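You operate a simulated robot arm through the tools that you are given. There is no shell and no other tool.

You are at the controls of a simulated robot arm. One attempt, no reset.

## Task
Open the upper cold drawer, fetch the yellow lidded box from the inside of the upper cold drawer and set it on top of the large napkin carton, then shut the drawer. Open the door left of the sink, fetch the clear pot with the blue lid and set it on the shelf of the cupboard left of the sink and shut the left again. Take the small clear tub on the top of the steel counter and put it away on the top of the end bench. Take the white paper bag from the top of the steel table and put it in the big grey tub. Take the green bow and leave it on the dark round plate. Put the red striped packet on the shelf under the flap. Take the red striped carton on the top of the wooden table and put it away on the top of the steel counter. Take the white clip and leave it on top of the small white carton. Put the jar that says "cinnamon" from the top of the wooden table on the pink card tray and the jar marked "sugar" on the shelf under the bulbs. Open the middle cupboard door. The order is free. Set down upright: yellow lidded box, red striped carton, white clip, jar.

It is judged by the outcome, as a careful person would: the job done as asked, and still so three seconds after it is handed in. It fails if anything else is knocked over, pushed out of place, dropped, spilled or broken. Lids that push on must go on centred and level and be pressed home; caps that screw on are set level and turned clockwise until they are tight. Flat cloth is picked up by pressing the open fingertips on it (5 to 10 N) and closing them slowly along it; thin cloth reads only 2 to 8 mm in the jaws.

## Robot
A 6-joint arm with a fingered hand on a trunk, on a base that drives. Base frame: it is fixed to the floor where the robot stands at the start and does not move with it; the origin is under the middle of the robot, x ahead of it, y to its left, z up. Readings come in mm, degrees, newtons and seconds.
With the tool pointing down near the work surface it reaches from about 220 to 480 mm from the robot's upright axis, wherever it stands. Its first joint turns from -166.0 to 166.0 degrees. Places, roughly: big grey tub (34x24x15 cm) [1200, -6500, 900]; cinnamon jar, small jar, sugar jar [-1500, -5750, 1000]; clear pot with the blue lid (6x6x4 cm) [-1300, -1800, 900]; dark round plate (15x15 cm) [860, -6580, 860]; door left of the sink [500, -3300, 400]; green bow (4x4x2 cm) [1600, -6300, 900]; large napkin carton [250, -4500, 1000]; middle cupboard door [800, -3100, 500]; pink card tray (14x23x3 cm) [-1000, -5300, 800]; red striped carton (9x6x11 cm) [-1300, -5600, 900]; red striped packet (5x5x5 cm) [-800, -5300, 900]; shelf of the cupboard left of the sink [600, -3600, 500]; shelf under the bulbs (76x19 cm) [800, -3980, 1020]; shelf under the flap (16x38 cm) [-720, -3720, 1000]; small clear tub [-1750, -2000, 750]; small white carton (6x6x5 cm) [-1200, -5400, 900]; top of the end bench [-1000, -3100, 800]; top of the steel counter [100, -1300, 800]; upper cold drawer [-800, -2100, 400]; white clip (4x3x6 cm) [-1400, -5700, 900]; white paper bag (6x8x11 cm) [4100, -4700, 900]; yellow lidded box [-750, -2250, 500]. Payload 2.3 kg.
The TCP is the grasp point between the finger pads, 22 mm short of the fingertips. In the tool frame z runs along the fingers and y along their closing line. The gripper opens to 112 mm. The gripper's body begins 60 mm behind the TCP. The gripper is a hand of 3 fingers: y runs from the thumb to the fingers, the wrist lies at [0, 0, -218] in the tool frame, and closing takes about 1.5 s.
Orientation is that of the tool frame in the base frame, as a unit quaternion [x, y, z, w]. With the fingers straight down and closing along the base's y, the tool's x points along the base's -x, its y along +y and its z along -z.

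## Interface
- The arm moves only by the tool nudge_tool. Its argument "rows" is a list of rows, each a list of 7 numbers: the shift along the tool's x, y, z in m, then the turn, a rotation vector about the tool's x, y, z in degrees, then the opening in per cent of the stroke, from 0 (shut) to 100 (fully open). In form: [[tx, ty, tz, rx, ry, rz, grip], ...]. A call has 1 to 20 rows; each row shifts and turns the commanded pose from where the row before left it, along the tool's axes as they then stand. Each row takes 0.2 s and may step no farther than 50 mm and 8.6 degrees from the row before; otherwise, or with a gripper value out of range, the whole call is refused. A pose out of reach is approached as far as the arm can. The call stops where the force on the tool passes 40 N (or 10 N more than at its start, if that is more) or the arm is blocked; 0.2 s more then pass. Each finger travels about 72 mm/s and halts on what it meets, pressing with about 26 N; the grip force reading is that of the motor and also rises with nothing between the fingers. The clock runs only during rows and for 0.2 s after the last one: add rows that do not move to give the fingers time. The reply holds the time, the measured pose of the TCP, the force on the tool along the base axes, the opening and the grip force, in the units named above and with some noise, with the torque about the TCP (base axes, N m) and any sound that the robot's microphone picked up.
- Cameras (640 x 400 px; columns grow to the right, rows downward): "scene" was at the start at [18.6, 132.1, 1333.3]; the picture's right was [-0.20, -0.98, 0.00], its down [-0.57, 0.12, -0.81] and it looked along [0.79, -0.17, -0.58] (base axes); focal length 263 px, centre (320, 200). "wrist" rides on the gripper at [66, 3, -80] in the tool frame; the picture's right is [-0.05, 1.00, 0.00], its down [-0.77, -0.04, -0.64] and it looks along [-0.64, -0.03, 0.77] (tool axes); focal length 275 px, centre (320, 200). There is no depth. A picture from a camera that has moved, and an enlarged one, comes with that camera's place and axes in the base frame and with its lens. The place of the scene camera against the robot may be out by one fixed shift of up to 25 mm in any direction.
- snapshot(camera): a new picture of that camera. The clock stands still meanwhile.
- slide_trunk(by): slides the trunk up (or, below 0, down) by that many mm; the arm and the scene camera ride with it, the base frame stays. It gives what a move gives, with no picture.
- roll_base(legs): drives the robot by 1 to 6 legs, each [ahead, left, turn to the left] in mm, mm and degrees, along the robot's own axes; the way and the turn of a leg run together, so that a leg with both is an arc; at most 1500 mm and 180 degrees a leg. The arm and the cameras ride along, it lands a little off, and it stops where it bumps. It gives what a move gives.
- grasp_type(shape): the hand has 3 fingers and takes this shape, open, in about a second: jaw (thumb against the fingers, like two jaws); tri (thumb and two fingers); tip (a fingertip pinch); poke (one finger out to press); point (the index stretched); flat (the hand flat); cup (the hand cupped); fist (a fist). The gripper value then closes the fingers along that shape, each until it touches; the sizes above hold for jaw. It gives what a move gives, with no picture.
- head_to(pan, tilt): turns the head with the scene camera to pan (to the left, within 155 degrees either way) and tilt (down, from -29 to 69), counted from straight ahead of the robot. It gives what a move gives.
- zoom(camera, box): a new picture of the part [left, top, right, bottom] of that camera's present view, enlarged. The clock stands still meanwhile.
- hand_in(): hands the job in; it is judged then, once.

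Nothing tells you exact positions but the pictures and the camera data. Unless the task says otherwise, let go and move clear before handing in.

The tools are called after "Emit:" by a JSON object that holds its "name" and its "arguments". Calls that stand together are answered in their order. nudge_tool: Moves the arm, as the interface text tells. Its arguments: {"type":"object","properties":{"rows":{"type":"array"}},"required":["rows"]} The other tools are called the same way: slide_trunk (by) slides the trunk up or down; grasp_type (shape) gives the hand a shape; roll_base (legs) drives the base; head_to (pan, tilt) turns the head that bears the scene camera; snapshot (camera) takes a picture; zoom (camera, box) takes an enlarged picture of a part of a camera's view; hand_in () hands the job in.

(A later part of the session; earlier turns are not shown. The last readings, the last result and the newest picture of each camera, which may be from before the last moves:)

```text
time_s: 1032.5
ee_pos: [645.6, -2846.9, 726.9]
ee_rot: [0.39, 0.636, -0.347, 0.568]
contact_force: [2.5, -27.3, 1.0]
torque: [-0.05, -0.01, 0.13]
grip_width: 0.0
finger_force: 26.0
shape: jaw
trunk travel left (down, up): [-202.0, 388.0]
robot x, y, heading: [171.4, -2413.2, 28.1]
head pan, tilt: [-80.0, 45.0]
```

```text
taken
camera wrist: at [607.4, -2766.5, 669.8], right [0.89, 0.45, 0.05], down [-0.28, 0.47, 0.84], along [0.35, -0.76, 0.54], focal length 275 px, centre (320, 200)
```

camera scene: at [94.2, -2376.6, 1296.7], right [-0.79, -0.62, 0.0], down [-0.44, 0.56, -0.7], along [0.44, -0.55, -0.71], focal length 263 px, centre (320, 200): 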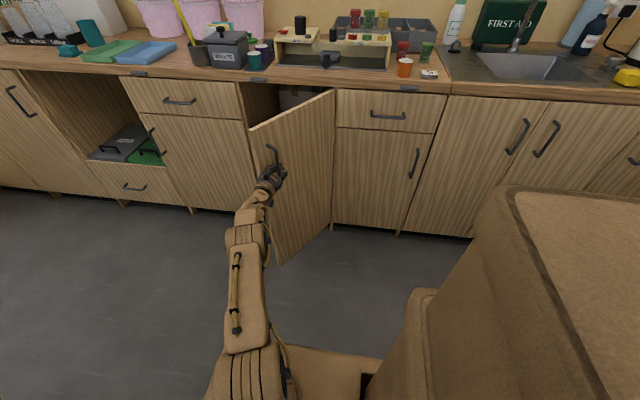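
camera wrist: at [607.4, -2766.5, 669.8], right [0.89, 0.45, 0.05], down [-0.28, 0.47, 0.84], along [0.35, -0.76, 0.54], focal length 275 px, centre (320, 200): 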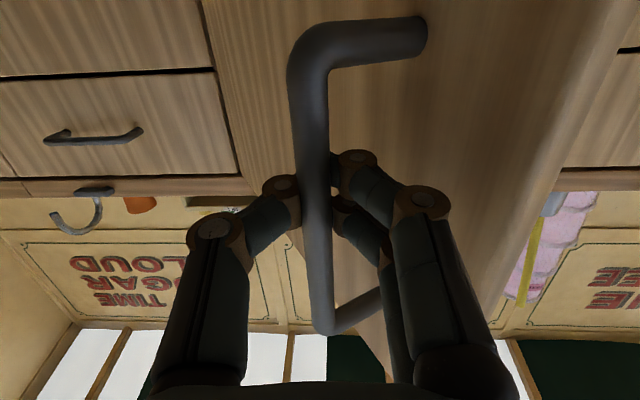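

Emit:
{"name": "roll_base", "arguments": {"legs": [[-70, 22, 0]]}}

Emit:
{"name": "roll_base", "arguments": {"legs": [[-55, 5, 0]]}}

Emit:
{"name": "snapshot", "arguments": {"camera": "scene"}}

Emit:
{"name": "snapshot", "arguments": {"camera": "wrist"}}

```text
time_s: 1033.5
ee_pos: [571.7, -2860.1, 726.9]
ee_rot: [0.389, 0.636, -0.348, 0.568]
contact_force: [4.3, -13.6, -1.1]
torque: [0.03, -0.03, 0.06]
grip_width: 0.2
finger_force: 26.3
shape: jaw
trunk travel left (down, up): [-202.0, 388.0]
robot x, y, heading: [94.2, -2423.9, 28.2]
head pan, tilt: [-80.0, 45.0]
```

```text
time_s: 1034.5
ee_pos: [522.3, -2881.0, 726.2]
ee_rot: [0.39, 0.635, -0.349, 0.568]
contact_force: [2.7, -5.2, -1.6]
torque: [0.02, 0.0, 0.01]
grip_width: 0.0
finger_force: 25.9
shape: jaw
trunk travel left (down, up): [-202.0, 388.0]
robot x, y, heading: [47.1, -2449.2, 28.5]
head pan, tilt: [-80.0, 45.0]
```

```text
taken
camera scene: at [-28.3, -2408.8, 1296.5], right [-0.79, -0.62, 0.0], down [-0.44, 0.56, -0.71], along [0.44, -0.56, -0.71], focal length 263 px, centre (320, 200)
```

scene: 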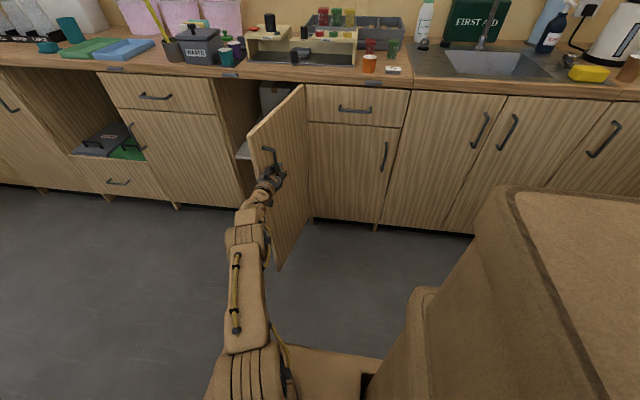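

```text
taken
camera wrist: at [483.6, -2801.7, 670.5], right [0.89, 0.45, 0.05], down [-0.28, 0.47, 0.84], along [0.35, -0.76, 0.55], focal length 275 px, centre (320, 200)
```

wrist: 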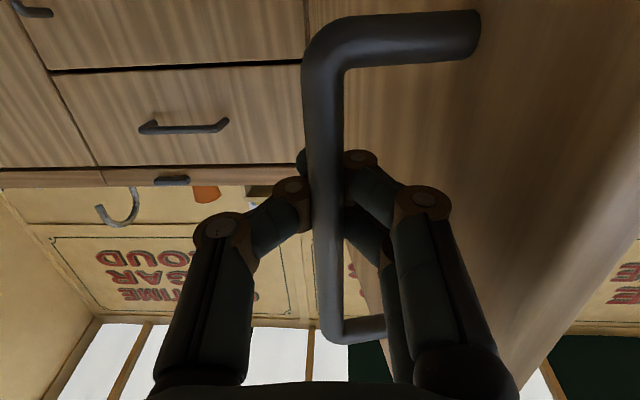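

Emit:
{"name": "roll_base", "arguments": {"legs": [[-55, -8, 0]]}}

Emit:
{"name": "nudge_tool", "arguments": {"rows": [[0, 0, 0, 0, 0, 0, 55], [0, 0, 0, 0, 0, 0, 55], [0, 0, 0, 0, 0, 0, 55], [0, 0, 0, 0, 0, 0, 55]]}}

Emit:
{"name": "snapshot", "arguments": {"camera": "wrist"}}

Emit:
{"name": "roll_base", "arguments": {"legs": [[0, 140, 0]]}}

Emit:
{"name": "snapshot", "arguments": {"camera": "scene"}}

```text
time_s: 1035.4
ee_pos: [474.3, -2913.9, 728.7]
ee_rot: [0.389, 0.635, -0.348, 0.569]
contact_force: [-1.7, -0.3, 0.0]
torque: [-0.01, -0.03, -0.04]
grip_width: 0.0
finger_force: 26.3
shape: jaw
trunk travel left (down, up): [-202.0, 388.0]
robot x, y, heading: [-2.1, -2484.0, 28.3]
head pan, tilt: [-80.0, 45.0]
```

```text
time_s: 1036.4
ee_pos: [474.7, -2913.8, 729.3]
ee_rot: [0.389, 0.635, -0.349, 0.569]
contact_force: [0.6, -0.9, -1.1]
torque: [0.01, -0.02, 0.02]
grip_width: 61.2
finger_force: 0.0
shape: jaw
trunk travel left (down, up): [-202.0, 388.0]
robot x, y, heading: [1.4, -2486.5, 28.3]
head pan, tilt: [-80.0, 45.0]
```

```text
taken
camera wrist: at [437.2, -2834.4, 671.1], right [0.89, 0.45, 0.05], down [-0.28, 0.47, 0.84], along [0.35, -0.76, 0.55], focal length 275 px, centre (320, 200)
```

wrist: 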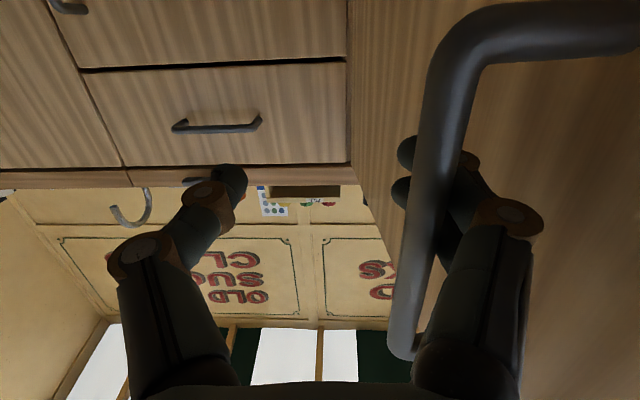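

```text
time_s: 1037.7
ee_pos: [410.1, -2792.0, 728.7]
ee_rot: [0.389, 0.634, -0.349, 0.569]
contact_force: [0.4, -0.5, -0.3]
torque: [-0.01, 0.01, -0.01]
grip_width: 61.3
finger_force: 0.1
shape: jaw
trunk travel left (down, up): [-202.0, 388.0]
robot x, y, heading: [-66.0, -2360.8, 28.2]
head pan, tilt: [-80.0, 45.0]
```

```text
taken
camera scene: at [-140.3, -2320.7, 1296.5], right [-0.79, -0.62, 0.0], down [-0.44, 0.56, -0.71], along [0.44, -0.56, -0.71], focal length 263 px, centre (320, 200)
```

scene: 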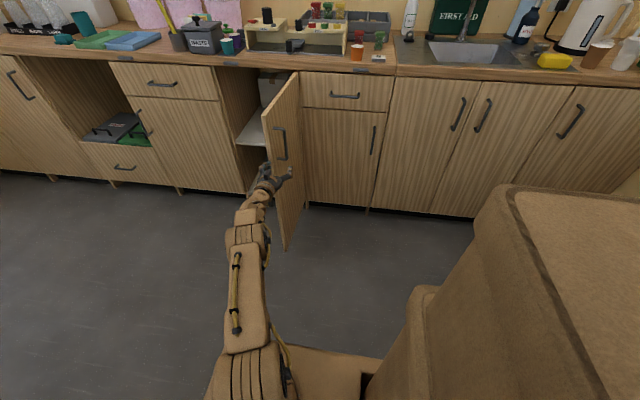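

The middle cupboard door stands open at about 90°. Next, the small clear tub: I'll fold the arm down and forward and drive out to the front.

Emit:
{"name": "roll_base", "arguments": {"legs": [[0, 60, 0.5]]}}

Emit:
{"name": "nudge_tool", "arguments": {"rows": [[-0.0058, 0, -0.0256, 0, 8.4, 0, 60], [-0.002, 0, -0.0262, 0, 8.4, 0, 60], [0.002, 0, -0.0262, 0, 8.4, 0, 60], [0.0058, 0, -0.0256, 0, 8.4, 0, 60], [0.0095, 0, -0.0244, 0, 8.4, 0, 60], [0.013, 0, -0.0228, 0, 8.4, 0, 60], [0.0162, 0, -0.0206, 0, 8.4, 0, 60], [0.0192, 0, -0.018, 0, 8.4, 0, 60], [0.0216, 0, -0.0149, 0, 8.4, 0, 60], [0.0235, 0, -0.0116, 0, 8.4, 0, 60], [0, 0, 0, 0, 0, 0, 60]]}}

Emit:
{"name": "nudge_tool", "arguments": {"rows": [[0.0024, 0.031, 0, 0, 0, -8.5, 60], [0.0024, 0.031, 0, 0, 0, -8.5, 60], [0.0024, 0.031, 0, 0, 0, -8.5, 60], [0.0024, 0.031, 0, 0, 0, -8.5, 60], [0.0024, 0.031, 0, 0, 0, -8.5, 60], [0.0024, 0.031, 0, 0, 0, -8.5, 60], [0.0024, 0.031, 0, 0, 0, -8.5, 60], [0.0024, 0.031, 0, 0, 0, -8.5, 60], [0.0024, 0.031, 0, 0, 0, -8.5, 60], [0.0024, 0.031, 0, 0, 0, -8.5, 60], [0, 0, 0, 0, 0, -5, 60], [0, 0, 0, 0, 0, 0, 60]]}}

Emit:
{"name": "roll_base", "arguments": {"legs": [[1000, -100, 0], [950, 0, 0]]}}

```text
time_s: 1038.7
ee_pos: [384.2, -2734.9, 727.0]
ee_rot: [0.387, 0.637, -0.346, 0.57]
contact_force: [0.7, 0.5, 0.4]
torque: [0.0, -0.02, 0.01]
grip_width: 61.3
finger_force: 0.1
shape: jaw
trunk travel left (down, up): [-202.0, 388.0]
robot x, y, heading: [-90.7, -2311.0, 28.2]
head pan, tilt: [-80.0, 45.0]
```

```text
time_s: 1041.1
ee_pos: [163.5, -2369.3, 605.8]
ee_rot: [0.518, 0.854, -0.015, 0.056]
contact_force: [-0.1, -0.9, -0.4]
torque: [-0.01, 0.0, -0.02]
grip_width: 66.6
finger_force: 0.1
shape: jaw
out of reach, approached as far as the arm can: row 4, 5, 6, 7, 8, 9, 10
trunk travel left (down, up): [-202.0, 388.0]
robot x, y, heading: [-92.6, -2307.3, 28.7]
head pan, tilt: [-80.0, 45.0]
```

```text
time_s: 1043.7
ee_pos: [256.9, -2136.0, 610.5]
ee_rot: [-0.238, 0.971, -0.024, 0.006]
contact_force: [0.5, -0.1, 0.4]
torque: [0.04, 0.02, 0.02]
grip_width: 66.9
finger_force: 0.2
shape: jaw
out of reach, approached as far as the arm can: row 1, 2
trunk travel left (down, up): [-202.0, 388.0]
robot x, y, heading: [-91.4, -2310.3, 28.5]
head pan, tilt: [-80.0, 45.0]
```

```text
time_s: 1053.5
ee_pos: [2024.0, -1275.4, 610.8]
ee_rot: [-0.236, 0.972, -0.024, 0.008]
contact_force: [0.7, 0.0, -0.3]
torque: [0.0, 0.01, 0.02]
grip_width: 66.6
finger_force: 0.1
shape: jaw
trunk travel left (down, up): [-202.0, 388.0]
robot x, y, heading: [1672.0, -1444.1, 28.7]
head pan, tilt: [-80.0, 45.0]
```

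Emit:
{"name": "roll_base", "arguments": {"legs": [[600, -45, 0.2], [1400, 0, 0]]}}

Emit:
{"name": "roll_base", "arguments": {"legs": [[950, 0, 0], [0, 1450, 0], [0, 1450, 0]]}}

Emit:
{"name": "roll_base", "arguments": {"legs": [[-1450, 0, 0], [-1450, 0, 0]]}}

```text
time_s: 1063.5
ee_pos: [3807.0, -361.9, 610.8]
ee_rot: [-0.23, 0.973, -0.025, 0.006]
contact_force: [-0.4, 0.3, 0.5]
torque: [0.01, 0.01, -0.04]
grip_width: 66.7
finger_force: 0.0
shape: jaw
trunk travel left (down, up): [-202.0, 388.0]
robot x, y, heading: [3455.9, -526.1, 27.7]
head pan, tilt: [-80.0, 45.0]
```

```text
time_s: 1081.8
ee_pos: [3359.9, 2576.9, 610.2]
ee_rot: [-0.233, 0.972, -0.024, 0.007]
contact_force: [0.0, 0.3, 0.2]
torque: [0.02, 0.01, 0.02]
grip_width: 66.7
finger_force: 0.0
shape: jaw
trunk travel left (down, up): [-202.0, 388.0]
robot x, y, heading: [3012.3, 2408.5, 28.0]
head pan, tilt: [-80.0, 45.0]
```

```text
time_s: 1095.8
ee_pos: [804.0, 1230.6, 609.8]
ee_rot: [-0.218, 0.976, -0.024, 0.007]
contact_force: [0.5, 0.2, 0.5]
torque: [-0.03, 0.04, -0.01]
grip_width: 67.1
finger_force: 0.2
shape: jaw
trunk travel left (down, up): [-202.0, 388.0]
robot x, y, heading: [446.1, 1076.1, 26.4]
head pan, tilt: [-80.0, 45.0]
```

Emit:
{"name": "roll_base", "arguments": {"legs": [[-1100, 0, 2.5], [-1100, 0, 0], [-1085, -300, 0], [0, 0, -90]]}}

Emit:
{"name": "slide_trunk", "arguments": {"by": 270}}

Emit:
{"name": "head_to", "arguments": {"pan": 0, "tilt": 25}}

Emit:
{"name": "snapshot", "arguments": {"camera": "scene"}}

```text
time_s: 1115.9
ee_pos: [-2119.7, -1115.1, 609.2]
ee_rot: [0.522, 0.852, -0.022, -0.013]
contact_force: [-0.4, 0.5, -0.7]
torque: [0.01, -0.03, -0.01]
grip_width: 67.0
finger_force: 0.0
shape: jaw
trunk travel left (down, up): [-202.0, 388.0]
robot x, y, heading: [-2287.2, -762.7, -61.6]
head pan, tilt: [-80.0, 45.0]
```

```text
time_s: 1118.6
ee_pos: [-2119.8, -1115.2, 880.0]
ee_rot: [0.522, 0.853, -0.022, -0.012]
contact_force: [-0.1, -0.2, 0.2]
torque: [0.02, 0.01, 0.0]
grip_width: 66.6
finger_force: 0.1
shape: jaw
trunk travel left (down, up): [-472.0, 118.0]
robot x, y, heading: [-2291.3, -764.7, -61.6]
head pan, tilt: [-80.0, 45.0]
```

```text
time_s: 1120.2
ee_pos: [-2119.4, -1115.7, 879.7]
ee_rot: [0.521, 0.853, -0.022, -0.013]
contact_force: [-0.2, 0.7, 0.4]
torque: [0.0, 0.06, 0.0]
grip_width: 66.7
finger_force: 0.0
shape: jaw
trunk travel left (down, up): [-472.0, 118.0]
robot x, y, heading: [-2291.8, -763.5, -61.6]
head pan, tilt: [0.0, 25.0]
```

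```text
taken
camera scene: at [-2157.7, -716.7, 1597.1], right [-0.88, -0.47, 0.0], down [-0.2, 0.37, -0.91], along [0.43, -0.8, -0.42], focal length 263 px, centre (320, 200)
```

scene: 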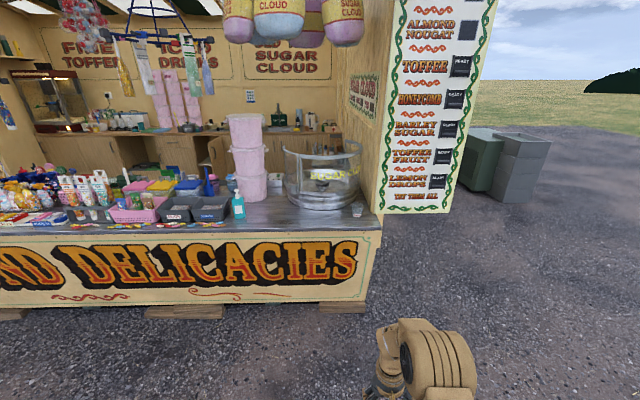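

Emit:
{"name": "roll_base", "arguments": {"legs": [[700, -70, 0.5]]}}

Emit:
{"name": "nudge_tool", "arguments": {"rows": [[0, 0, -0.04, 0, 0, 0, 85], [0, 0, -0.04, 0, 0, 0, 85], [0, 0, 0, 0, 0, 0, 85]]}}

Emit:
{"name": "snapshot", "arguments": {"camera": "wrist"}}

Emit:
{"name": "snapshot", "arguments": {"camera": "scene"}}

```text
time_s: 1124.1
ee_pos: [-1835.9, -1767.6, 880.1]
ee_rot: [0.515, 0.857, -0.023, -0.012]
contact_force: [-0.2, 0.2, 0.8]
torque: [0.01, 0.0, 0.0]
grip_width: 66.6
finger_force: 0.0
shape: jaw
trunk travel left (down, up): [-472.0, 118.0]
robot x, y, heading: [-2010.6, -1417.1, -60.9]
head pan, tilt: [0.0, 25.0]
```

```text
time_s: 1124.9
ee_pos: [-1829.4, -1762.4, 958.6]
ee_rot: [0.516, 0.856, -0.022, -0.012]
contact_force: [0.3, 0.3, 0.3]
torque: [-0.03, -0.01, 0.02]
grip_width: 94.8
finger_force: 0.1
shape: jaw
trunk travel left (down, up): [-472.0, 118.0]
robot x, y, heading: [-2010.7, -1415.0, -61.0]
head pan, tilt: [0.0, 25.0]
```

```text
taken
camera wrist: at [-1856.2, -1700.6, 1038.5], right [0.9, 0.43, -0.05], down [0.36, -0.68, 0.64], along [0.24, -0.59, -0.77], focal length 275 px, centre (320, 200)
```

wrist: 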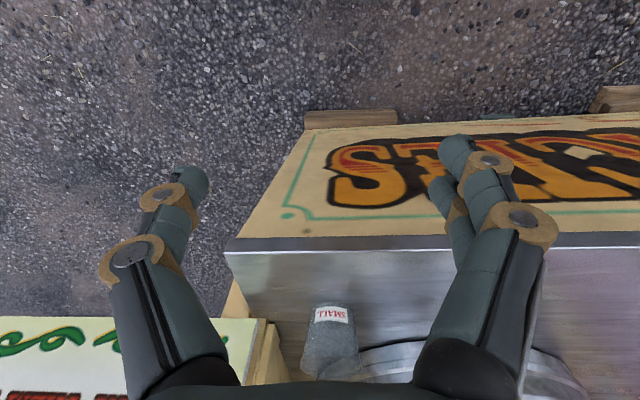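

```text
taken
camera scene: at [-1879.1, -1368.8, 1597.1], right [-0.87, -0.49, 0.0], down [-0.21, 0.37, -0.91], along [0.44, -0.79, -0.42], focal length 263 px, centre (320, 200)
```

scene: 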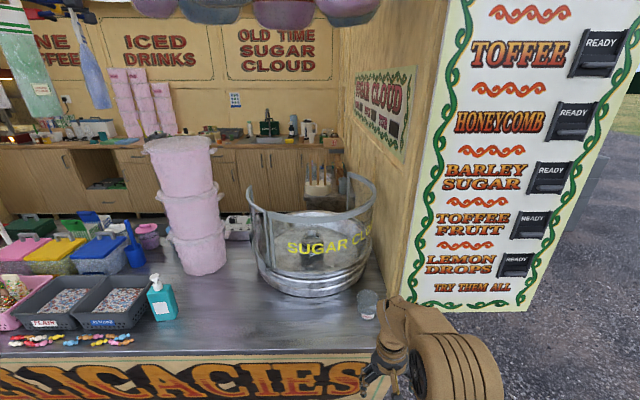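

Emit:
{"name": "zoom", "arguments": {"camera": "scene", "box": [300, 240, 420, 340]}}

Emit:
{"name": "zoom", "arguments": {"camera": "wrist", "box": [220, 280, 420, 390]}}

```text
4.00 times, centred on (360, 290) of scene
camera zoom: at [-1879.1, -1368.8, 1597.1], right [-0.87, -0.49, 0.0], down [-0.21, 0.37, -0.91], along [0.44, -0.79, -0.42], focal length 1052 px, centre (160, -160)
```

zoom: 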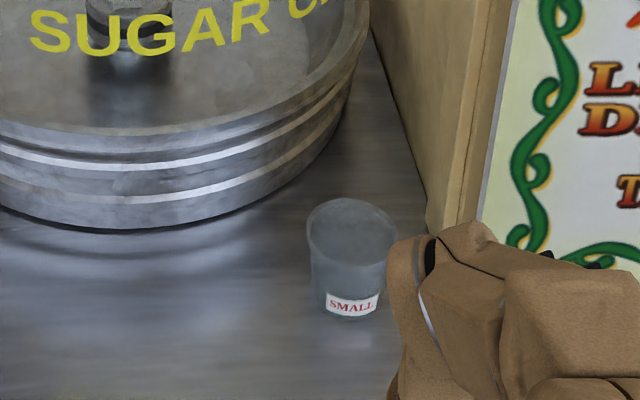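

```text
3.20 times, centred on (320, 335) of wrist
camera zoom: at [-1856.2, -1700.6, 1038.5], right [0.9, 0.43, -0.05], down [0.36, -0.68, 0.64], along [0.24, -0.59, -0.77], focal length 881 px, centre (320, -232)
```

zoom: 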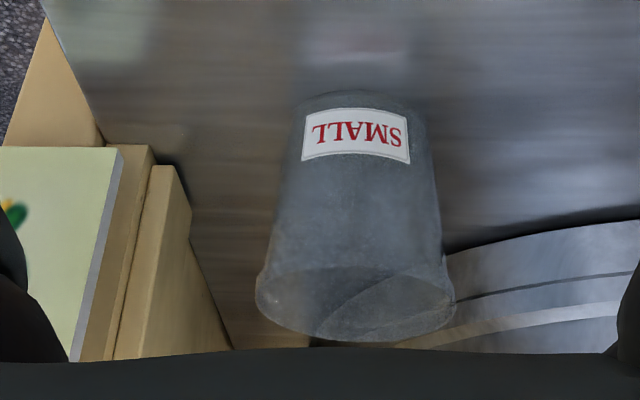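

The tub stands clear of the post (about 37 mm). I'll straighten the hand, rise a little, and move in over it.

Emit:
{"name": "nudge_tool", "arguments": {"rows": [[0, 0, -0.03, -2.9, 0, 0, 85], [0, 0, 0, 0, 0, 0, 85]]}}

Emit:
{"name": "roll_base", "arguments": {"legs": [[270, -10, 0]]}}

Emit:
{"name": "snapshot", "arguments": {"camera": "wrist"}}

```text
time_s: 1125.5
ee_pos: [-1831.8, -1761.4, 990.7]
ee_rot: [0.516, 0.856, 0.0, 0.001]
contact_force: [0.3, -1.1, 0.5]
torque: [-0.02, -0.01, -0.01]
grip_width: 94.9
finger_force: 0.1
shape: jaw
trunk travel left (down, up): [-472.0, 118.0]
robot x, y, heading: [-2010.0, -1419.4, -61.0]
head pan, tilt: [0.0, 25.0]
```

```text
time_s: 1127.4
ee_pos: [-1706.1, -2007.2, 991.6]
ee_rot: [0.516, 0.856, 0.0, 0.001]
contact_force: [0.8, 0.2, -0.2]
torque: [0.01, 0.01, -0.01]
grip_width: 95.0
finger_force: 0.1
shape: jaw
trunk travel left (down, up): [-472.0, 118.0]
robot x, y, heading: [-1883.8, -1663.1, -61.1]
head pan, tilt: [0.0, 25.0]
```

```text
taken
camera wrist: at [-1735.5, -1947.2, 1071.0], right [0.91, 0.42, 0.0], down [0.33, -0.7, 0.64], along [0.27, -0.58, -0.77], focal length 275 px, centre (320, 200)
```

wrist: 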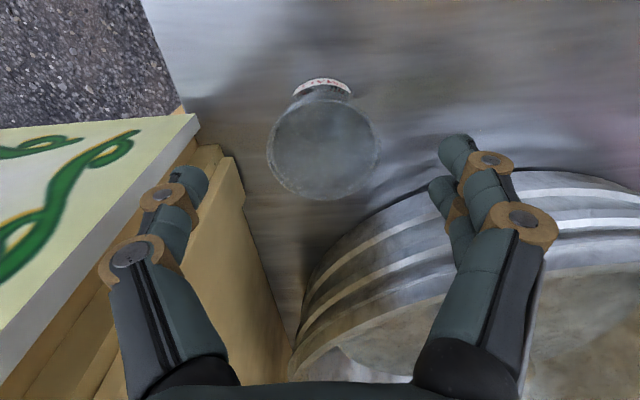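

The tub is 17 mm further in; the post stays clear of the thumb by about 25 mm. I'll shift, go down and grip it.

Emit:
{"name": "nudge_tool", "arguments": {"rows": [[-0.017, 0.001, 0, 0, 0, 0, 82], [0, 0, 0.025, 0, 0, 0, 82], [0, 0, 0.025, 0, 0, 0, 82], [0, 0, 0, 0, 0, 0, 82]]}}

Emit:
{"name": "snapshot", "arguments": {"camera": "wrist"}}

```text
time_s: 1128.4
ee_pos: [-1699.3, -2021.9, 942.0]
ee_rot: [0.516, 0.856, 0.0, 0.0]
contact_force: [-0.7, -0.2, -0.4]
torque: [-0.02, -0.01, 0.0]
grip_width: 92.3
finger_force: 0.0
shape: jaw
trunk travel left (down, up): [-472.0, 118.0]
robot x, y, heading: [-1882.7, -1661.8, -61.1]
head pan, tilt: [0.0, 25.0]
```

```text
taken
camera wrist: at [-1728.1, -1961.0, 1021.6], right [0.91, 0.42, 0.0], down [0.33, -0.7, 0.64], along [0.27, -0.58, -0.77], focal length 275 px, centre (320, 200)
```

wrist: 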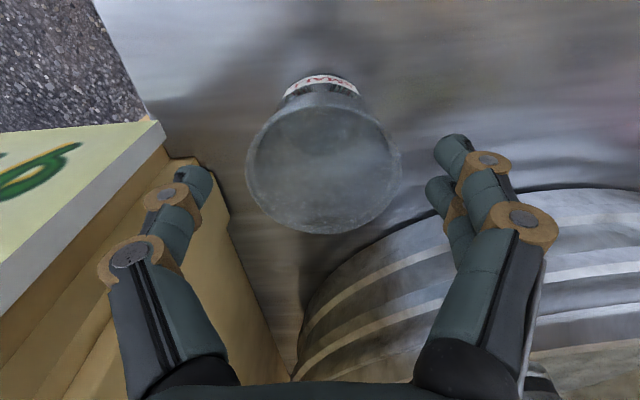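

Emit:
{"name": "nudge_tool", "arguments": {"rows": [[0, 0.001, 0.025, 0, 0, 0, 82], [0, 0, 0.024, 0, 0, 0, 82], [0, 0, 0, 0, 0, 0, 72], [0, 0, 0, 0, 0, 0, 62], [0, 0, 0, 0, 0, 0, 52], [0, 0, 0, 0, 0, 0, 45], [0, 0, 0, 0, 0, 0, 45]]}}

Emit:
{"name": "snapshot", "arguments": {"camera": "wrist"}}

```text
time_s: 1130.0
ee_pos: [-1696.8, -2021.0, 893.3]
ee_rot: [0.517, 0.856, 0.0, 0.0]
contact_force: [-0.1, -0.5, 0.4]
torque: [0.01, 0.02, -0.01]
grip_width: 52.6
finger_force: 25.6
shape: jaw
trunk travel left (down, up): [-472.0, 118.0]
robot x, y, heading: [-1886.0, -1660.3, -60.7]
head pan, tilt: [0.0, 25.0]
```

```text
taken
camera wrist: at [-1725.2, -1960.7, 973.9], right [0.91, 0.42, 0.0], down [0.33, -0.7, 0.64], along [0.27, -0.58, -0.77], focal length 275 px, centre (320, 200)
```

wrist: 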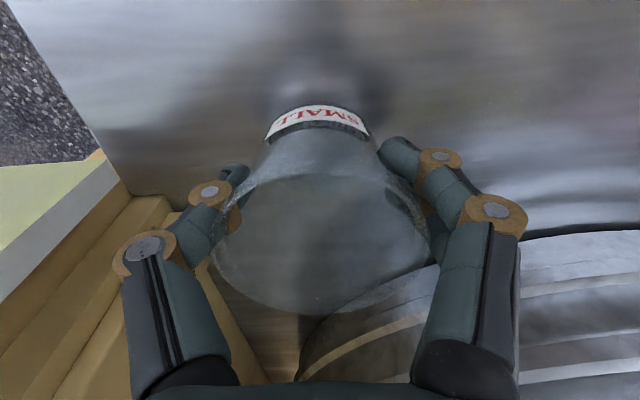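

The tub is gripped. I'll lift it, back away, turn to face west, and take it round into the stall to the end bench.

Emit:
{"name": "slide_trunk", "arguments": {"by": 115}}

Emit:
{"name": "roll_base", "arguments": {"legs": [[-1300, 0, 0], [0, 0, -90]]}}

Emit:
{"name": "snapshot", "arguments": {"camera": "wrist"}}

Emit:
{"name": "roll_base", "arguments": {"legs": [[-1450, 0, 0], [-1450, 0, 0]]}}

```text
time_s: 1131.5
ee_pos: [-1695.7, -2022.0, 1008.6]
ee_rot: [0.517, 0.856, 0.0, 0.0]
contact_force: [0.2, -0.5, -0.7]
torque: [0.0, 0.01, -0.03]
grip_width: 52.5
finger_force: 26.0
shape: jaw
trunk travel left (down, up): [-587.0, 3.0]
robot x, y, heading: [-1888.7, -1661.1, -61.1]
head pan, tilt: [0.0, 25.0]
```

```text
time_s: 1141.8
ee_pos: [-2876.2, -741.1, 1008.5]
ee_rot: [0.969, 0.248, -0.002, 0.0]
contact_force: [0.3, 0.4, -0.9]
torque: [0.04, -0.06, 0.02]
grip_width: 52.3
finger_force: 26.3
shape: jaw
trunk travel left (down, up): [-587.0, 3.0]
robot x, y, heading: [-2522.4, -546.9, -150.3]
head pan, tilt: [0.0, 25.0]
```

```text
taken
camera wrist: at [-2817.2, -713.1, 1088.9], right [0.44, -0.9, 0.0], down [-0.69, -0.34, 0.64], along [-0.57, -0.28, -0.77], focal length 275 px, centre (320, 200)
```

wrist: 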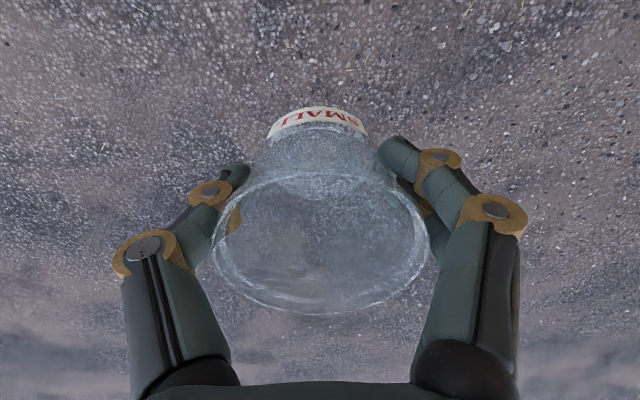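

```text
time_s: 1155.9
ee_pos: [-362.8, 763.2, 1008.5]
ee_rot: [0.97, 0.244, -0.001, 0.001]
contact_force: [0.4, 0.8, -1.2]
torque: [-0.02, -0.01, 0.0]
grip_width: 52.2
finger_force: 26.6
shape: jaw
trunk travel left (down, up): [-587.0, 3.0]
robot x, y, heading: [-9.8, 960.7, -150.5]
head pan, tilt: [0.0, 25.0]
```

Emit:
{"name": "roll_base", "arguments": {"legs": [[-1450, 0, -0.6], [-1450, 0, 0], [-340, 0, 0]]}}

Emit:
{"name": "roll_base", "arguments": {"legs": [[0, 1480, 0], [0, 1480, 0]]}}

```text
time_s: 1171.3
ee_pos: [2354.7, 2367.5, 1009.4]
ee_rot: [0.967, 0.255, 0.0, 0.0]
contact_force: [-0.3, 0.4, -1.1]
torque: [0.02, -0.02, 0.0]
grip_width: 52.2
finger_force: 25.8
shape: jaw
trunk travel left (down, up): [-587.0, 3.0]
robot x, y, heading: [2705.8, 2569.7, -149.3]
head pan, tilt: [0.0, 25.0]
```

```text
time_s: 1185.8
ee_pos: [3826.4, -215.2, 1008.8]
ee_rot: [0.973, 0.23, 0.0, 0.0]
contact_force: [0.1, 0.3, -0.7]
torque: [-0.02, -0.02, 0.0]
grip_width: 52.2
finger_force: 25.7
shape: jaw
trunk travel left (down, up): [-587.0, 3.0]
robot x, y, heading: [4186.9, -33.0, -152.1]
head pan, tilt: [0.0, 25.0]
```

Emit:
{"name": "slide_trunk", "arguments": {"by": -300}}

Emit:
{"name": "roll_base", "arguments": {"legs": [[0, 68, 1.0], [1000, 0, 0]]}}

Emit:
{"name": "roll_base", "arguments": {"legs": [[950, 0, 0], [950, 0, 0]]}}

```text
time_s: 1188.8
ee_pos: [3827.9, -215.0, 708.8]
ee_rot: [0.973, 0.23, -0.001, 0.0]
contact_force: [-1.2, 0.5, -0.8]
torque: [0.02, -0.03, -0.04]
grip_width: 52.2
finger_force: 26.5
shape: jaw
trunk travel left (down, up): [-287.0, 303.0]
robot x, y, heading: [4191.2, -33.7, -152.3]
head pan, tilt: [0.0, 25.0]
```

```text
time_s: 1194.7
ee_pos: [2968.8, -775.0, 708.8]
ee_rot: [0.971, 0.24, 0.0, -0.001]
contact_force: [0.3, 0.7, -0.8]
torque: [-0.02, -0.01, 0.02]
grip_width: 52.4
finger_force: 26.0
shape: jaw
trunk travel left (down, up): [-287.0, 303.0]
robot x, y, heading: [3326.7, -587.8, -151.0]
head pan, tilt: [0.0, 25.0]
```

```text
time_s: 1204.3
ee_pos: [1262.9, -1676.9, 708.8]
ee_rot: [0.975, 0.223, -0.001, 0.001]
contact_force: [-0.1, 0.1, -1.0]
torque: [0.02, -0.02, 0.01]
grip_width: 52.0
finger_force: 26.3
shape: jaw
trunk travel left (down, up): [-287.0, 303.0]
robot x, y, heading: [1630.1, -1501.7, -152.9]
head pan, tilt: [0.0, 25.0]
```

Emit:
{"name": "roll_base", "arguments": {"legs": [[0, 0, 1.8], [1400, 0, 0], [800, 0, 0]]}}

Emit:
{"name": "roll_base", "arguments": {"legs": [[150, 310, 0]]}}

Emit:
{"name": "slide_trunk", "arguments": {"by": 300}}

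Emit:
{"name": "head_to", "arguments": {"pan": -10, "tilt": 45}}

Emit:
{"name": "snapshot", "arguments": {"camera": "scene"}}

```text
time_s: 1215.5
ee_pos: [-633.5, -2773.3, 709.2]
ee_rot: [0.968, 0.251, -0.001, 0.0]
contact_force: [-0.2, 0.0, -0.1]
torque: [0.02, -0.01, -0.01]
grip_width: 52.3
finger_force: 25.5
shape: jaw
trunk travel left (down, up): [-287.0, 303.0]
robot x, y, heading: [-277.9, -2575.9, -149.8]
head pan, tilt: [0.0, 25.0]
```

```text
time_s: 1217.8
ee_pos: [-604.6, -3115.8, 709.2]
ee_rot: [0.969, 0.249, 0.0, -0.001]
contact_force: [0.6, -1.2, -0.1]
torque: [-0.01, 0.02, 0.01]
grip_width: 51.9
finger_force: 26.1
shape: jaw
trunk travel left (down, up): [-287.0, 303.0]
robot x, y, heading: [-247.9, -2919.0, -150.1]
head pan, tilt: [0.0, 25.0]
```

```text
time_s: 1220.8
ee_pos: [-606.0, -3114.7, 1009.1]
ee_rot: [0.969, 0.248, -0.001, 0.001]
contact_force: [0.2, 0.5, -1.2]
torque: [0.02, -0.01, 0.0]
grip_width: 52.4
finger_force: 26.0
shape: jaw
trunk travel left (down, up): [-587.0, 3.0]
robot x, y, heading: [-253.7, -2920.5, -149.8]
head pan, tilt: [0.0, 25.0]
```

```text
time_s: 1221.6
ee_pos: [-605.5, -3115.4, 1009.2]
ee_rot: [0.969, 0.249, 0.0, 0.001]
contact_force: [0.7, -0.1, -1.3]
torque: [-0.01, -0.02, -0.01]
grip_width: 52.4
finger_force: 25.7
shape: jaw
trunk travel left (down, up): [-587.0, 3.0]
robot x, y, heading: [-249.8, -2921.5, -150.0]
head pan, tilt: [-10.0, 45.0]
```

```text
taken
camera scene: at [-211.9, -3030.2, 1681.5], right [-0.34, 0.94, 0.0], down [0.66, 0.24, -0.71], along [-0.66, -0.24, -0.71], focal length 263 px, centre (320, 200)
```

scene: 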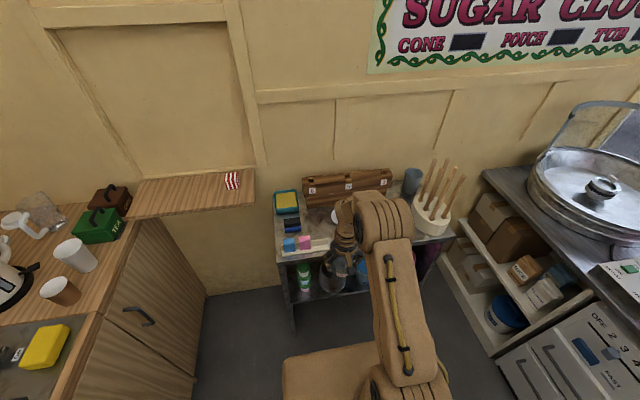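

Emit:
{"name": "nudge_tool", "arguments": {"rows": [[0, 0, -0.04, 0, 0, 0, 45], [0, 0, -0.03, 0, 0, 0, 45], [0, 0, 0, 0, 0, 0, 45]]}}

Emit:
{"name": "roll_base", "arguments": {"legs": [[180, 0, -1.0]]}}

Emit:
{"name": "snapshot", "arguments": {"camera": "wrist"}}

```text
time_s: 1222.4
ee_pos: [-605.8, -3117.5, 1078.7]
ee_rot: [0.969, 0.248, 0.0, 0.0]
contact_force: [0.1, -0.2, -1.0]
torque: [0.03, -0.02, -0.03]
grip_width: 51.9
finger_force: 25.9
shape: jaw
trunk travel left (down, up): [-587.0, 3.0]
robot x, y, heading: [-251.9, -2918.6, -150.2]
head pan, tilt: [-10.0, 45.0]
```

```text
time_s: 1223.9
ee_pos: [-763.9, -3199.2, 1077.4]
ee_rot: [0.97, 0.241, -0.001, 0.0]
contact_force: [0.0, 0.4, -1.1]
torque: [0.0, 0.0, 0.03]
grip_width: 52.2
finger_force: 26.3
shape: jaw
trunk travel left (down, up): [-587.0, 3.0]
robot x, y, heading: [-402.2, -3005.5, -150.7]
head pan, tilt: [-10.0, 45.0]
```

```text
taken
camera wrist: at [-704.3, -3171.0, 1158.1], right [0.43, -0.9, 0.0], down [-0.7, -0.33, 0.64], along [-0.58, -0.27, -0.77], focal length 275 px, centre (320, 200)
```

wrist: 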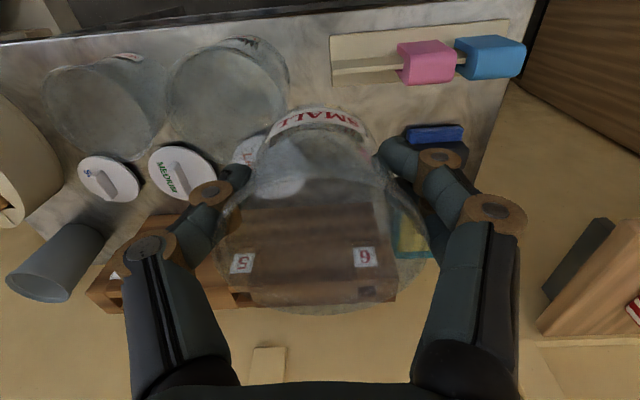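

From here I can read the bench: tubs and lids on the left, a card tray at the front, a brush and a sponge on the right. A free spot lies around t≈220, n≈1320, just beyond where the tub now hangs. I'll move the base a little and put the tub over it.

Emit:
{"name": "roll_base", "arguments": {"legs": [[45, 50, -0.3]]}}

Emit:
{"name": "nudge_tool", "arguments": {"rows": [[-0.025, -0.005, 0, 0, 0, 0, 45], [-0.025, -0.005, 0, 0, 0, 0, 45], [0, 0, 0, 0, 0, 0, 45]]}}

Emit:
{"name": "slide_trunk", "arguments": {"by": -60}}

Emit:
{"name": "snapshot", "arguments": {"camera": "wrist"}}

Emit:
{"name": "head_to", "arguments": {"pan": 5, "tilt": 50}}

Emit:
{"name": "snapshot", "arguments": {"camera": "scene"}}

```text
time_s: 1224.9
ee_pos: [-780.3, -3263.4, 1078.5]
ee_rot: [0.971, 0.238, -0.002, -0.001]
contact_force: [0.6, -1.1, -1.7]
torque: [-0.03, -0.01, -0.01]
grip_width: 52.2
finger_force: 26.2
shape: jaw
trunk travel left (down, up): [-587.0, 3.0]
robot x, y, heading: [-418.7, -3072.1, -151.1]
head pan, tilt: [-10.0, 45.0]
```

```text
time_s: 1225.7
ee_pos: [-827.9, -3274.9, 1079.7]
ee_rot: [0.971, 0.238, -0.001, 0.001]
contact_force: [0.4, 0.5, -1.9]
torque: [0.01, -0.01, 0.02]
grip_width: 52.0
finger_force: 26.0
shape: jaw
trunk travel left (down, up): [-587.0, 3.0]
robot x, y, heading: [-420.1, -3074.4, -151.3]
head pan, tilt: [-10.0, 45.0]
```

```text
time_s: 1226.7
ee_pos: [-827.1, -3277.2, 1019.0]
ee_rot: [0.971, 0.238, -0.001, 0.0]
contact_force: [-0.1, 0.3, -0.5]
torque: [-0.06, -0.04, 0.01]
grip_width: 52.4
finger_force: 26.2
shape: jaw
trunk travel left (down, up): [-527.0, 63.0]
robot x, y, heading: [-420.3, -3074.1, -151.2]
head pan, tilt: [-10.0, 45.0]
```

```text
taken
camera wrist: at [-768.8, -3248.7, 1098.9], right [0.42, -0.91, 0.0], down [-0.7, -0.33, 0.64], along [-0.58, -0.27, -0.77], focal length 275 px, centre (320, 200)
```

wrist: 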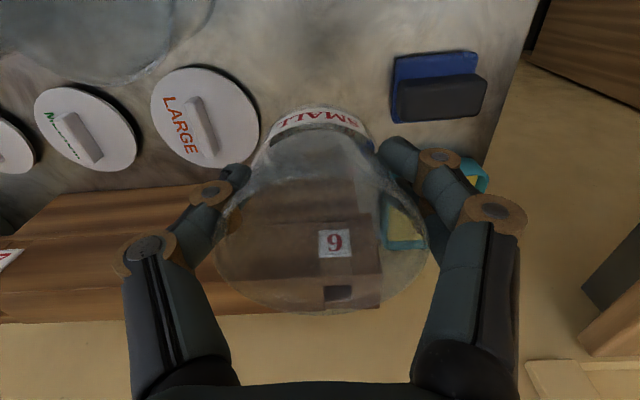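

```text
time_s: 1227.5
ee_pos: [-828.6, -3276.5, 1018.2]
ee_rot: [0.971, 0.239, -0.001, 0.001]
contact_force: [0.0, 0.4, -1.5]
torque: [-0.02, -0.01, 0.0]
grip_width: 52.3
finger_force: 25.9
shape: jaw
trunk travel left (down, up): [-527.0, 63.0]
robot x, y, heading: [-421.5, -3073.5, -151.4]
head pan, tilt: [5.0, 50.0]
```

```text
taken
camera scene: at [-371.3, -3200.2, 1614.6], right [-0.56, 0.83, 0.0], down [0.64, 0.43, -0.64], along [-0.53, -0.36, -0.77], focal length 263 px, centre (320, 200)
```

scene: 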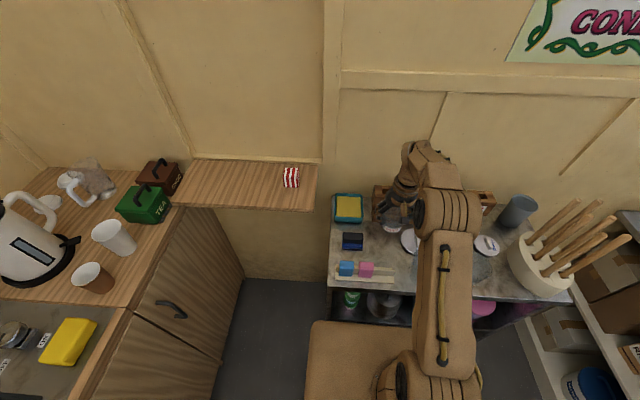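

The tub hangs right over free bench, between the LARGE lid and the brush. I'll lower it.

Emit:
{"name": "slide_trunk", "arguments": {"by": -95}}

Emit:
{"name": "snapshot", "arguments": {"camera": "wrist"}}

Emit:
{"name": "nudge_tool", "arguments": {"rows": [[0, 0, 0.006, 0, 0, 0, 45], [0, 0, 0.006, 0, 0, 0, 45], [0, 0, 0, 0, 0, 0, 45]]}}

Emit:
{"name": "nudge_tool", "arguments": {"rows": [[0, 0, 0.005, 0, 0, 0, 45], [0, 0, 0.004, 0, 0, 0, 45], [0, 0, 0, 0, 0, 0, 45]]}}

```text
time_s: 1228.8
ee_pos: [-828.2, -3277.1, 924.6]
ee_rot: [0.971, 0.238, -0.001, 0.0]
contact_force: [0.2, 0.4, -0.9]
torque: [-0.02, -0.06, 0.01]
grip_width: 52.2
finger_force: 26.1
shape: jaw
trunk travel left (down, up): [-432.0, 158.0]
robot x, y, heading: [-418.9, -3070.5, -151.0]
head pan, tilt: [5.0, 50.0]
```

```text
taken
camera wrist: at [-768.8, -3248.7, 1003.9], right [0.42, -0.91, 0.0], down [-0.7, -0.33, 0.64], along [-0.58, -0.27, -0.77], focal length 275 px, centre (320, 200)
```

wrist: 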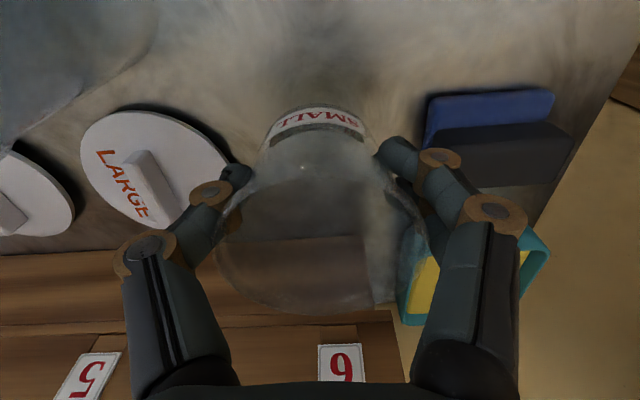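

```text
time_s: 1229.6
ee_pos: [-828.0, -3275.4, 912.4]
ee_rot: [0.971, 0.238, -0.001, -0.001]
contact_force: [-0.2, 0.8, -1.6]
torque: [0.03, -0.01, 0.01]
grip_width: 52.0
finger_force: 25.6
shape: jaw
trunk travel left (down, up): [-432.0, 158.0]
robot x, y, heading: [-421.3, -3072.9, -151.3]
head pan, tilt: [5.0, 50.0]
```

```text
time_s: 1230.4
ee_pos: [-828.7, -3276.2, 902.6]
ee_rot: [0.971, 0.239, -0.001, -0.001]
contact_force: [0.3, 0.8, -1.6]
torque: [0.03, 0.02, -0.01]
grip_width: 52.0
finger_force: 25.7
shape: jaw
trunk travel left (down, up): [-432.0, 158.0]
robot x, y, heading: [-421.9, -3070.7, -151.2]
head pan, tilt: [5.0, 50.0]
```

Emit:
{"name": "nudge_tool", "arguments": {"rows": [[0, 0, 0.004, 0, 0, 0, 45], [0, 0, 0.003, 0, 0, 0, 45], [0, 0, 0, 0, 0, 0, 45]]}}

Emit:
{"name": "nudge_tool", "arguments": {"rows": [[0, 0, 0.004, 0, 0, 0, 45], [0, 0, 0.003, 0, 0, 0, 45], [0, 0, 0, 0, 0, 0, 45]]}}

Emit:
{"name": "nudge_tool", "arguments": {"rows": [[0, 0, 0.004, 0, 0, 0, 45], [0, 0, 0.003, 0, 0, 0, 45], [0, 0, 0, 0, 0, 0, 45]]}}

```text
time_s: 1231.2
ee_pos: [-827.5, -3276.1, 895.4]
ee_rot: [0.971, 0.239, -0.001, 0.0]
contact_force: [-0.2, 0.3, -0.5]
torque: [-0.02, 0.01, -0.01]
grip_width: 52.1
finger_force: 26.0
shape: jaw
trunk travel left (down, up): [-432.0, 158.0]
robot x, y, heading: [-420.0, -3073.2, -151.1]
head pan, tilt: [5.0, 50.0]
```

```text
time_s: 1232.0
ee_pos: [-827.3, -3276.3, 890.7]
ee_rot: [0.971, 0.238, -0.003, 0.001]
contact_force: [-0.7, -0.7, 23.3]
torque: [-0.08, 0.03, 0.01]
grip_width: 51.2
finger_force: 26.8
shape: jaw
trunk travel left (down, up): [-432.0, 158.0]
robot x, y, heading: [-418.9, -3072.4, -151.1]
head pan, tilt: [5.0, 50.0]
```

```text
time_s: 1232.8
ee_pos: [-825.9, -3275.8, 883.6]
ee_rot: [0.971, 0.238, -0.002, 0.001]
contact_force: [6.4, 3.8, 23.2]
torque: [0.05, -0.03, 0.1]
grip_width: 47.9
finger_force: 25.8
shape: jaw
trunk travel left (down, up): [-432.0, 158.0]
robot x, y, heading: [-419.9, -3073.8, -151.0]
head pan, tilt: [5.0, 50.0]
```

The tub is standing on the bench. I'll open just enough, rise, then clear out.

Emit:
{"name": "nudge_tool", "arguments": {"rows": [[0, 0, -0.002, 0, 0, 0, 48], [0, 0, 0, 0, 0, 0, 54], [0, 0, 0, 0, 0, 0, 60], [0, 0, -0.01, 0, 0, 0, 62], [0, 0, -0.015, 0, 0, 0, 66], [0, 0, -0.03, 0, 0, 0, 72], [0, 0, -0.04, 0, 0, 0, 80], [0, 0, -0.04, 0, 0, 0, 80], [0, 0, 0, 0, 0, 0, 80]]}}

Emit:
{"name": "snapshot", "arguments": {"camera": "wrist"}}

```text
time_s: 1234.8
ee_pos: [-828.5, -3274.0, 1018.4]
ee_rot: [0.971, 0.238, 0.0, 0.001]
contact_force: [0.2, 1.1, 0.0]
torque: [-0.05, 0.0, -0.01]
grip_width: 89.5
finger_force: 0.0
shape: jaw
trunk travel left (down, up): [-432.0, 158.0]
robot x, y, heading: [-422.2, -3074.4, -151.2]
head pan, tilt: [5.0, 50.0]
```

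```text
taken
camera wrist: at [-769.8, -3246.3, 1098.6], right [0.42, -0.91, 0.0], down [-0.7, -0.33, 0.64], along [-0.58, -0.27, -0.77], focal length 275 px, centre (320, 200)
```

wrist: 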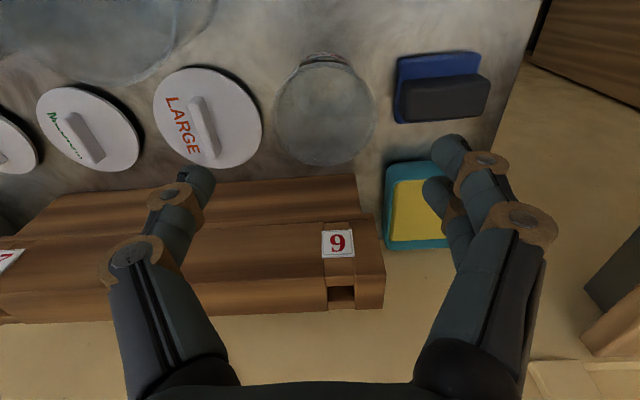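

The small tub stands on the end bench. The last item is the red striped carton. I'll back out of the stall and go round to the wooden table.

Emit:
{"name": "roll_base", "arguments": {"legs": [[-350, -340, 0]]}}

Emit:
{"name": "slide_trunk", "arguments": {"by": -130}}

Emit:
{"name": "roll_base", "arguments": {"legs": [[-1000, 0, 0], [-1000, 0, 0]]}}

```text
time_s: 1237.6
ee_pos: [-687.9, -2814.5, 1018.3]
ee_rot: [0.971, 0.24, -0.001, 0.0]
contact_force: [-0.3, 0.0, 0.6]
torque: [-0.02, -0.01, 0.02]
grip_width: 89.2
finger_force: 0.0
shape: jaw
trunk travel left (down, up): [-432.0, 158.0]
robot x, y, heading: [-276.6, -2613.2, -151.2]
head pan, tilt: [5.0, 50.0]
```

```text
time_s: 1239.2
ee_pos: [-688.7, -2814.0, 888.1]
ee_rot: [0.971, 0.239, -0.001, 0.0]
contact_force: [1.2, -0.2, -0.8]
torque: [0.01, -0.02, -0.04]
grip_width: 89.7
finger_force: 0.0
shape: jaw
trunk travel left (down, up): [-302.0, 288.0]
robot x, y, heading: [-279.2, -2608.9, -151.1]
head pan, tilt: [5.0, 50.0]
```

```text
time_s: 1249.1
ee_pos: [1049.9, -1862.4, 888.1]
ee_rot: [0.972, 0.235, -0.001, 0.0]
contact_force: [0.1, 0.2, -0.1]
torque: [0.03, 0.01, -0.04]
grip_width: 89.3
finger_force: 0.0
shape: jaw
trunk travel left (down, up): [-302.0, 288.0]
robot x, y, heading: [1457.9, -1665.5, -151.8]
head pan, tilt: [5.0, 50.0]
```

Emit:
{"name": "roll_base", "arguments": {"legs": [[0, -35, 0.7], [-1150, 0, 0], [-1150, 0, 0]]}}

Emit:
{"name": "roll_base", "arguments": {"legs": [[0, 1470, 0], [0, 1470, 0]]}}

```text
time_s: 1261.1
ee_pos: [3047.7, -640.8, 887.9]
ee_rot: [0.961, 0.276, 0.0, -0.001]
contact_force: [-0.1, -1.0, 0.4]
torque: [0.01, 0.0, 0.01]
grip_width: 89.5
finger_force: 0.0
shape: jaw
trunk travel left (down, up): [-302.0, 288.0]
robot x, y, heading: [3435.8, -404.2, -146.7]
head pan, tilt: [5.0, 50.0]
```

```text
time_s: 1275.4
ee_pos: [4707.0, -3132.2, 887.8]
ee_rot: [0.956, 0.293, -0.001, 0.0]
contact_force: [0.0, 0.1, 0.8]
torque: [-0.03, 0.02, -0.05]
grip_width: 89.4
finger_force: 0.0
shape: jaw
trunk travel left (down, up): [-302.0, 288.0]
robot x, y, heading: [5092.0, -2886.6, -144.8]
head pan, tilt: [5.0, 50.0]
```

Emit:
{"name": "roll_base", "arguments": {"legs": [[0, 100, -6.3], [1450, 0, 0], [1450, 0, 0]]}}

Emit:
{"name": "roll_base", "arguments": {"legs": [[1450, 0, 0]]}}

```text
time_s: 1290.1
ee_pos: [2238.2, -4611.0, 889.5]
ee_rot: [0.969, 0.249, -0.001, 0.001]
contact_force: [0.0, 1.1, 0.4]
torque: [0.0, 0.01, 0.02]
grip_width: 89.2
finger_force: 0.0
shape: jaw
trunk travel left (down, up): [-302.0, 288.0]
robot x, y, heading: [2644.4, -4401.0, -150.4]
head pan, tilt: [5.0, 50.0]
```

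```text
time_s: 1297.3
ee_pos: [974.1, -5342.4, 888.1]
ee_rot: [0.969, 0.248, -0.001, 0.0]
contact_force: [-0.1, 0.2, 0.0]
torque: [0.0, 0.02, -0.02]
grip_width: 89.2
finger_force: 0.1
shape: jaw
trunk travel left (down, up): [-302.0, 288.0]
robot x, y, heading: [1373.1, -5131.7, -150.3]
head pan, tilt: [5.0, 50.0]
```

Emit:
{"name": "roll_base", "arguments": {"legs": [[1450, 30, -0.8], [1140, 0, 0]]}}

Emit:
{"name": "slide_trunk", "arguments": {"by": 280}}

Emit:
{"name": "nudge_tool", "arguments": {"rows": [[0.03, 0, 0, 0, 0, 0, 95], [0.03, 0, 0, 0, 0, 0, 95], [0.0026, -0.033, 0, 0, 0, 8.5, 95], [0.0026, -0.033, 0, 0, 0, 8.5, 95], [0.0026, -0.033, 0, 0, 0, 8.5, 95], [0.0026, -0.033, 0, 0, 0, 8.5, 95], [0.0026, -0.033, 0, 0, 0, 8.5, 95], [0.0026, -0.033, 0, 0, 0, 8.5, 95], [0.0026, -0.033, 0, 0, 0, 8.5, 95], [0.0026, -0.033, 0, 0, 0, 8.5, 95], [0.0026, -0.033, 0, 0, 0, 8.5, 95], [0.0026, -0.033, 0, 0, 0, 8.5, 95], [0, 0, 0, 0, 0, 4.5, 95], [0, 0, 0, 0, 0, 0, 95]]}}

Emit:
{"name": "head_to", "arguments": {"pan": -85, "tilt": 45}}

Emit:
{"name": "snapshot", "arguments": {"camera": "scene"}}

```text
time_s: 1310.2
ee_pos: [-1310.0, -6676.3, 888.8]
ee_rot: [0.971, 0.239, -0.001, 0.0]
contact_force: [-0.8, -0.7, 0.6]
torque: [0.0, 0.01, -0.01]
grip_width: 89.4
finger_force: 0.1
shape: jaw
trunk travel left (down, up): [-302.0, 288.0]
robot x, y, heading: [-905.4, -6475.2, -151.0]
head pan, tilt: [5.0, 50.0]
```

```text
time_s: 1313.0
ee_pos: [-1309.2, -6676.0, 1167.8]
ee_rot: [0.971, 0.239, -0.001, 0.0]
contact_force: [0.6, 0.4, 0.6]
torque: [-0.05, 0.0, 0.01]
grip_width: 89.6
finger_force: 0.1
shape: jaw
trunk travel left (down, up): [-582.0, 8.0]
robot x, y, heading: [-904.7, -6477.2, -151.0]
head pan, tilt: [5.0, 50.0]
```

```text
time_s: 1316.0
ee_pos: [-1178.3, -6357.7, 1168.5]
ee_rot: [0.858, -0.514, 0.0, 0.001]
contact_force: [0.0, 0.6, -0.3]
torque: [0.0, -0.01, -0.01]
grip_width: 106.3
finger_force: 0.0
shape: jaw
trunk travel left (down, up): [-582.0, 8.0]
robot x, y, heading: [-900.3, -6478.9, -151.1]
head pan, tilt: [5.0, 50.0]
```

```text
time_s: 1317.7
ee_pos: [-1177.7, -6358.7, 1167.3]
ee_rot: [0.858, -0.514, 0.0, 0.0]
contact_force: [0.6, -0.3, 0.2]
torque: [0.03, 0.02, -0.03]
grip_width: 106.4
finger_force: 0.1
shape: jaw
trunk travel left (down, up): [-582.0, 8.0]
robot x, y, heading: [-901.3, -6477.3, -151.3]
head pan, tilt: [-85.0, 45.0]
```

```text
taken
camera scene: at [-833.3, -6491.9, 1676.5], right [0.83, 0.56, 0.0], down [0.39, -0.59, -0.71], along [-0.39, 0.59, -0.71], focal length 263 px, centre (320, 200)
```

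scene: 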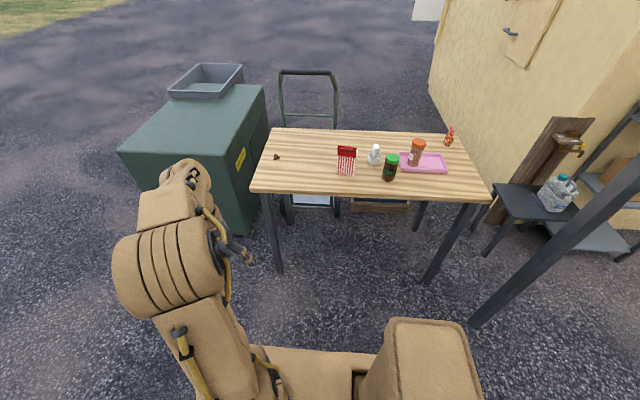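

Emit:
{"name": "roll_base", "arguments": {"legs": [[-265, -300, 0], [0, -290, 0]]}}

Emit:
{"name": "snapshot", "arguments": {"camera": "wrist"}}

```text
time_s: 1321.8
ee_pos: [-1237.5, -5718.3, 1168.7]
ee_rot: [0.857, -0.515, 0.0, 0.001]
contact_force: [-0.3, 0.0, -0.8]
torque: [-0.01, -0.03, 0.0]
grip_width: 106.3
finger_force: 0.0
shape: jaw
trunk travel left (down, up): [-582.0, 8.0]
robot x, y, heading: [-958.2, -5834.0, -151.2]
head pan, tilt: [-85.0, 45.0]
```

```text
taken
camera wrist: at [-1209.7, -5777.7, 1247.8], right [-0.9, -0.43, 0.0], down [-0.33, 0.7, 0.64], along [-0.27, 0.57, -0.77], focal length 275 px, centre (320, 200)
```

wrist: 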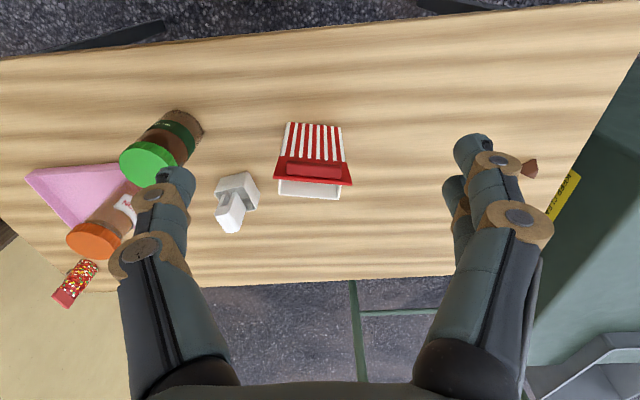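

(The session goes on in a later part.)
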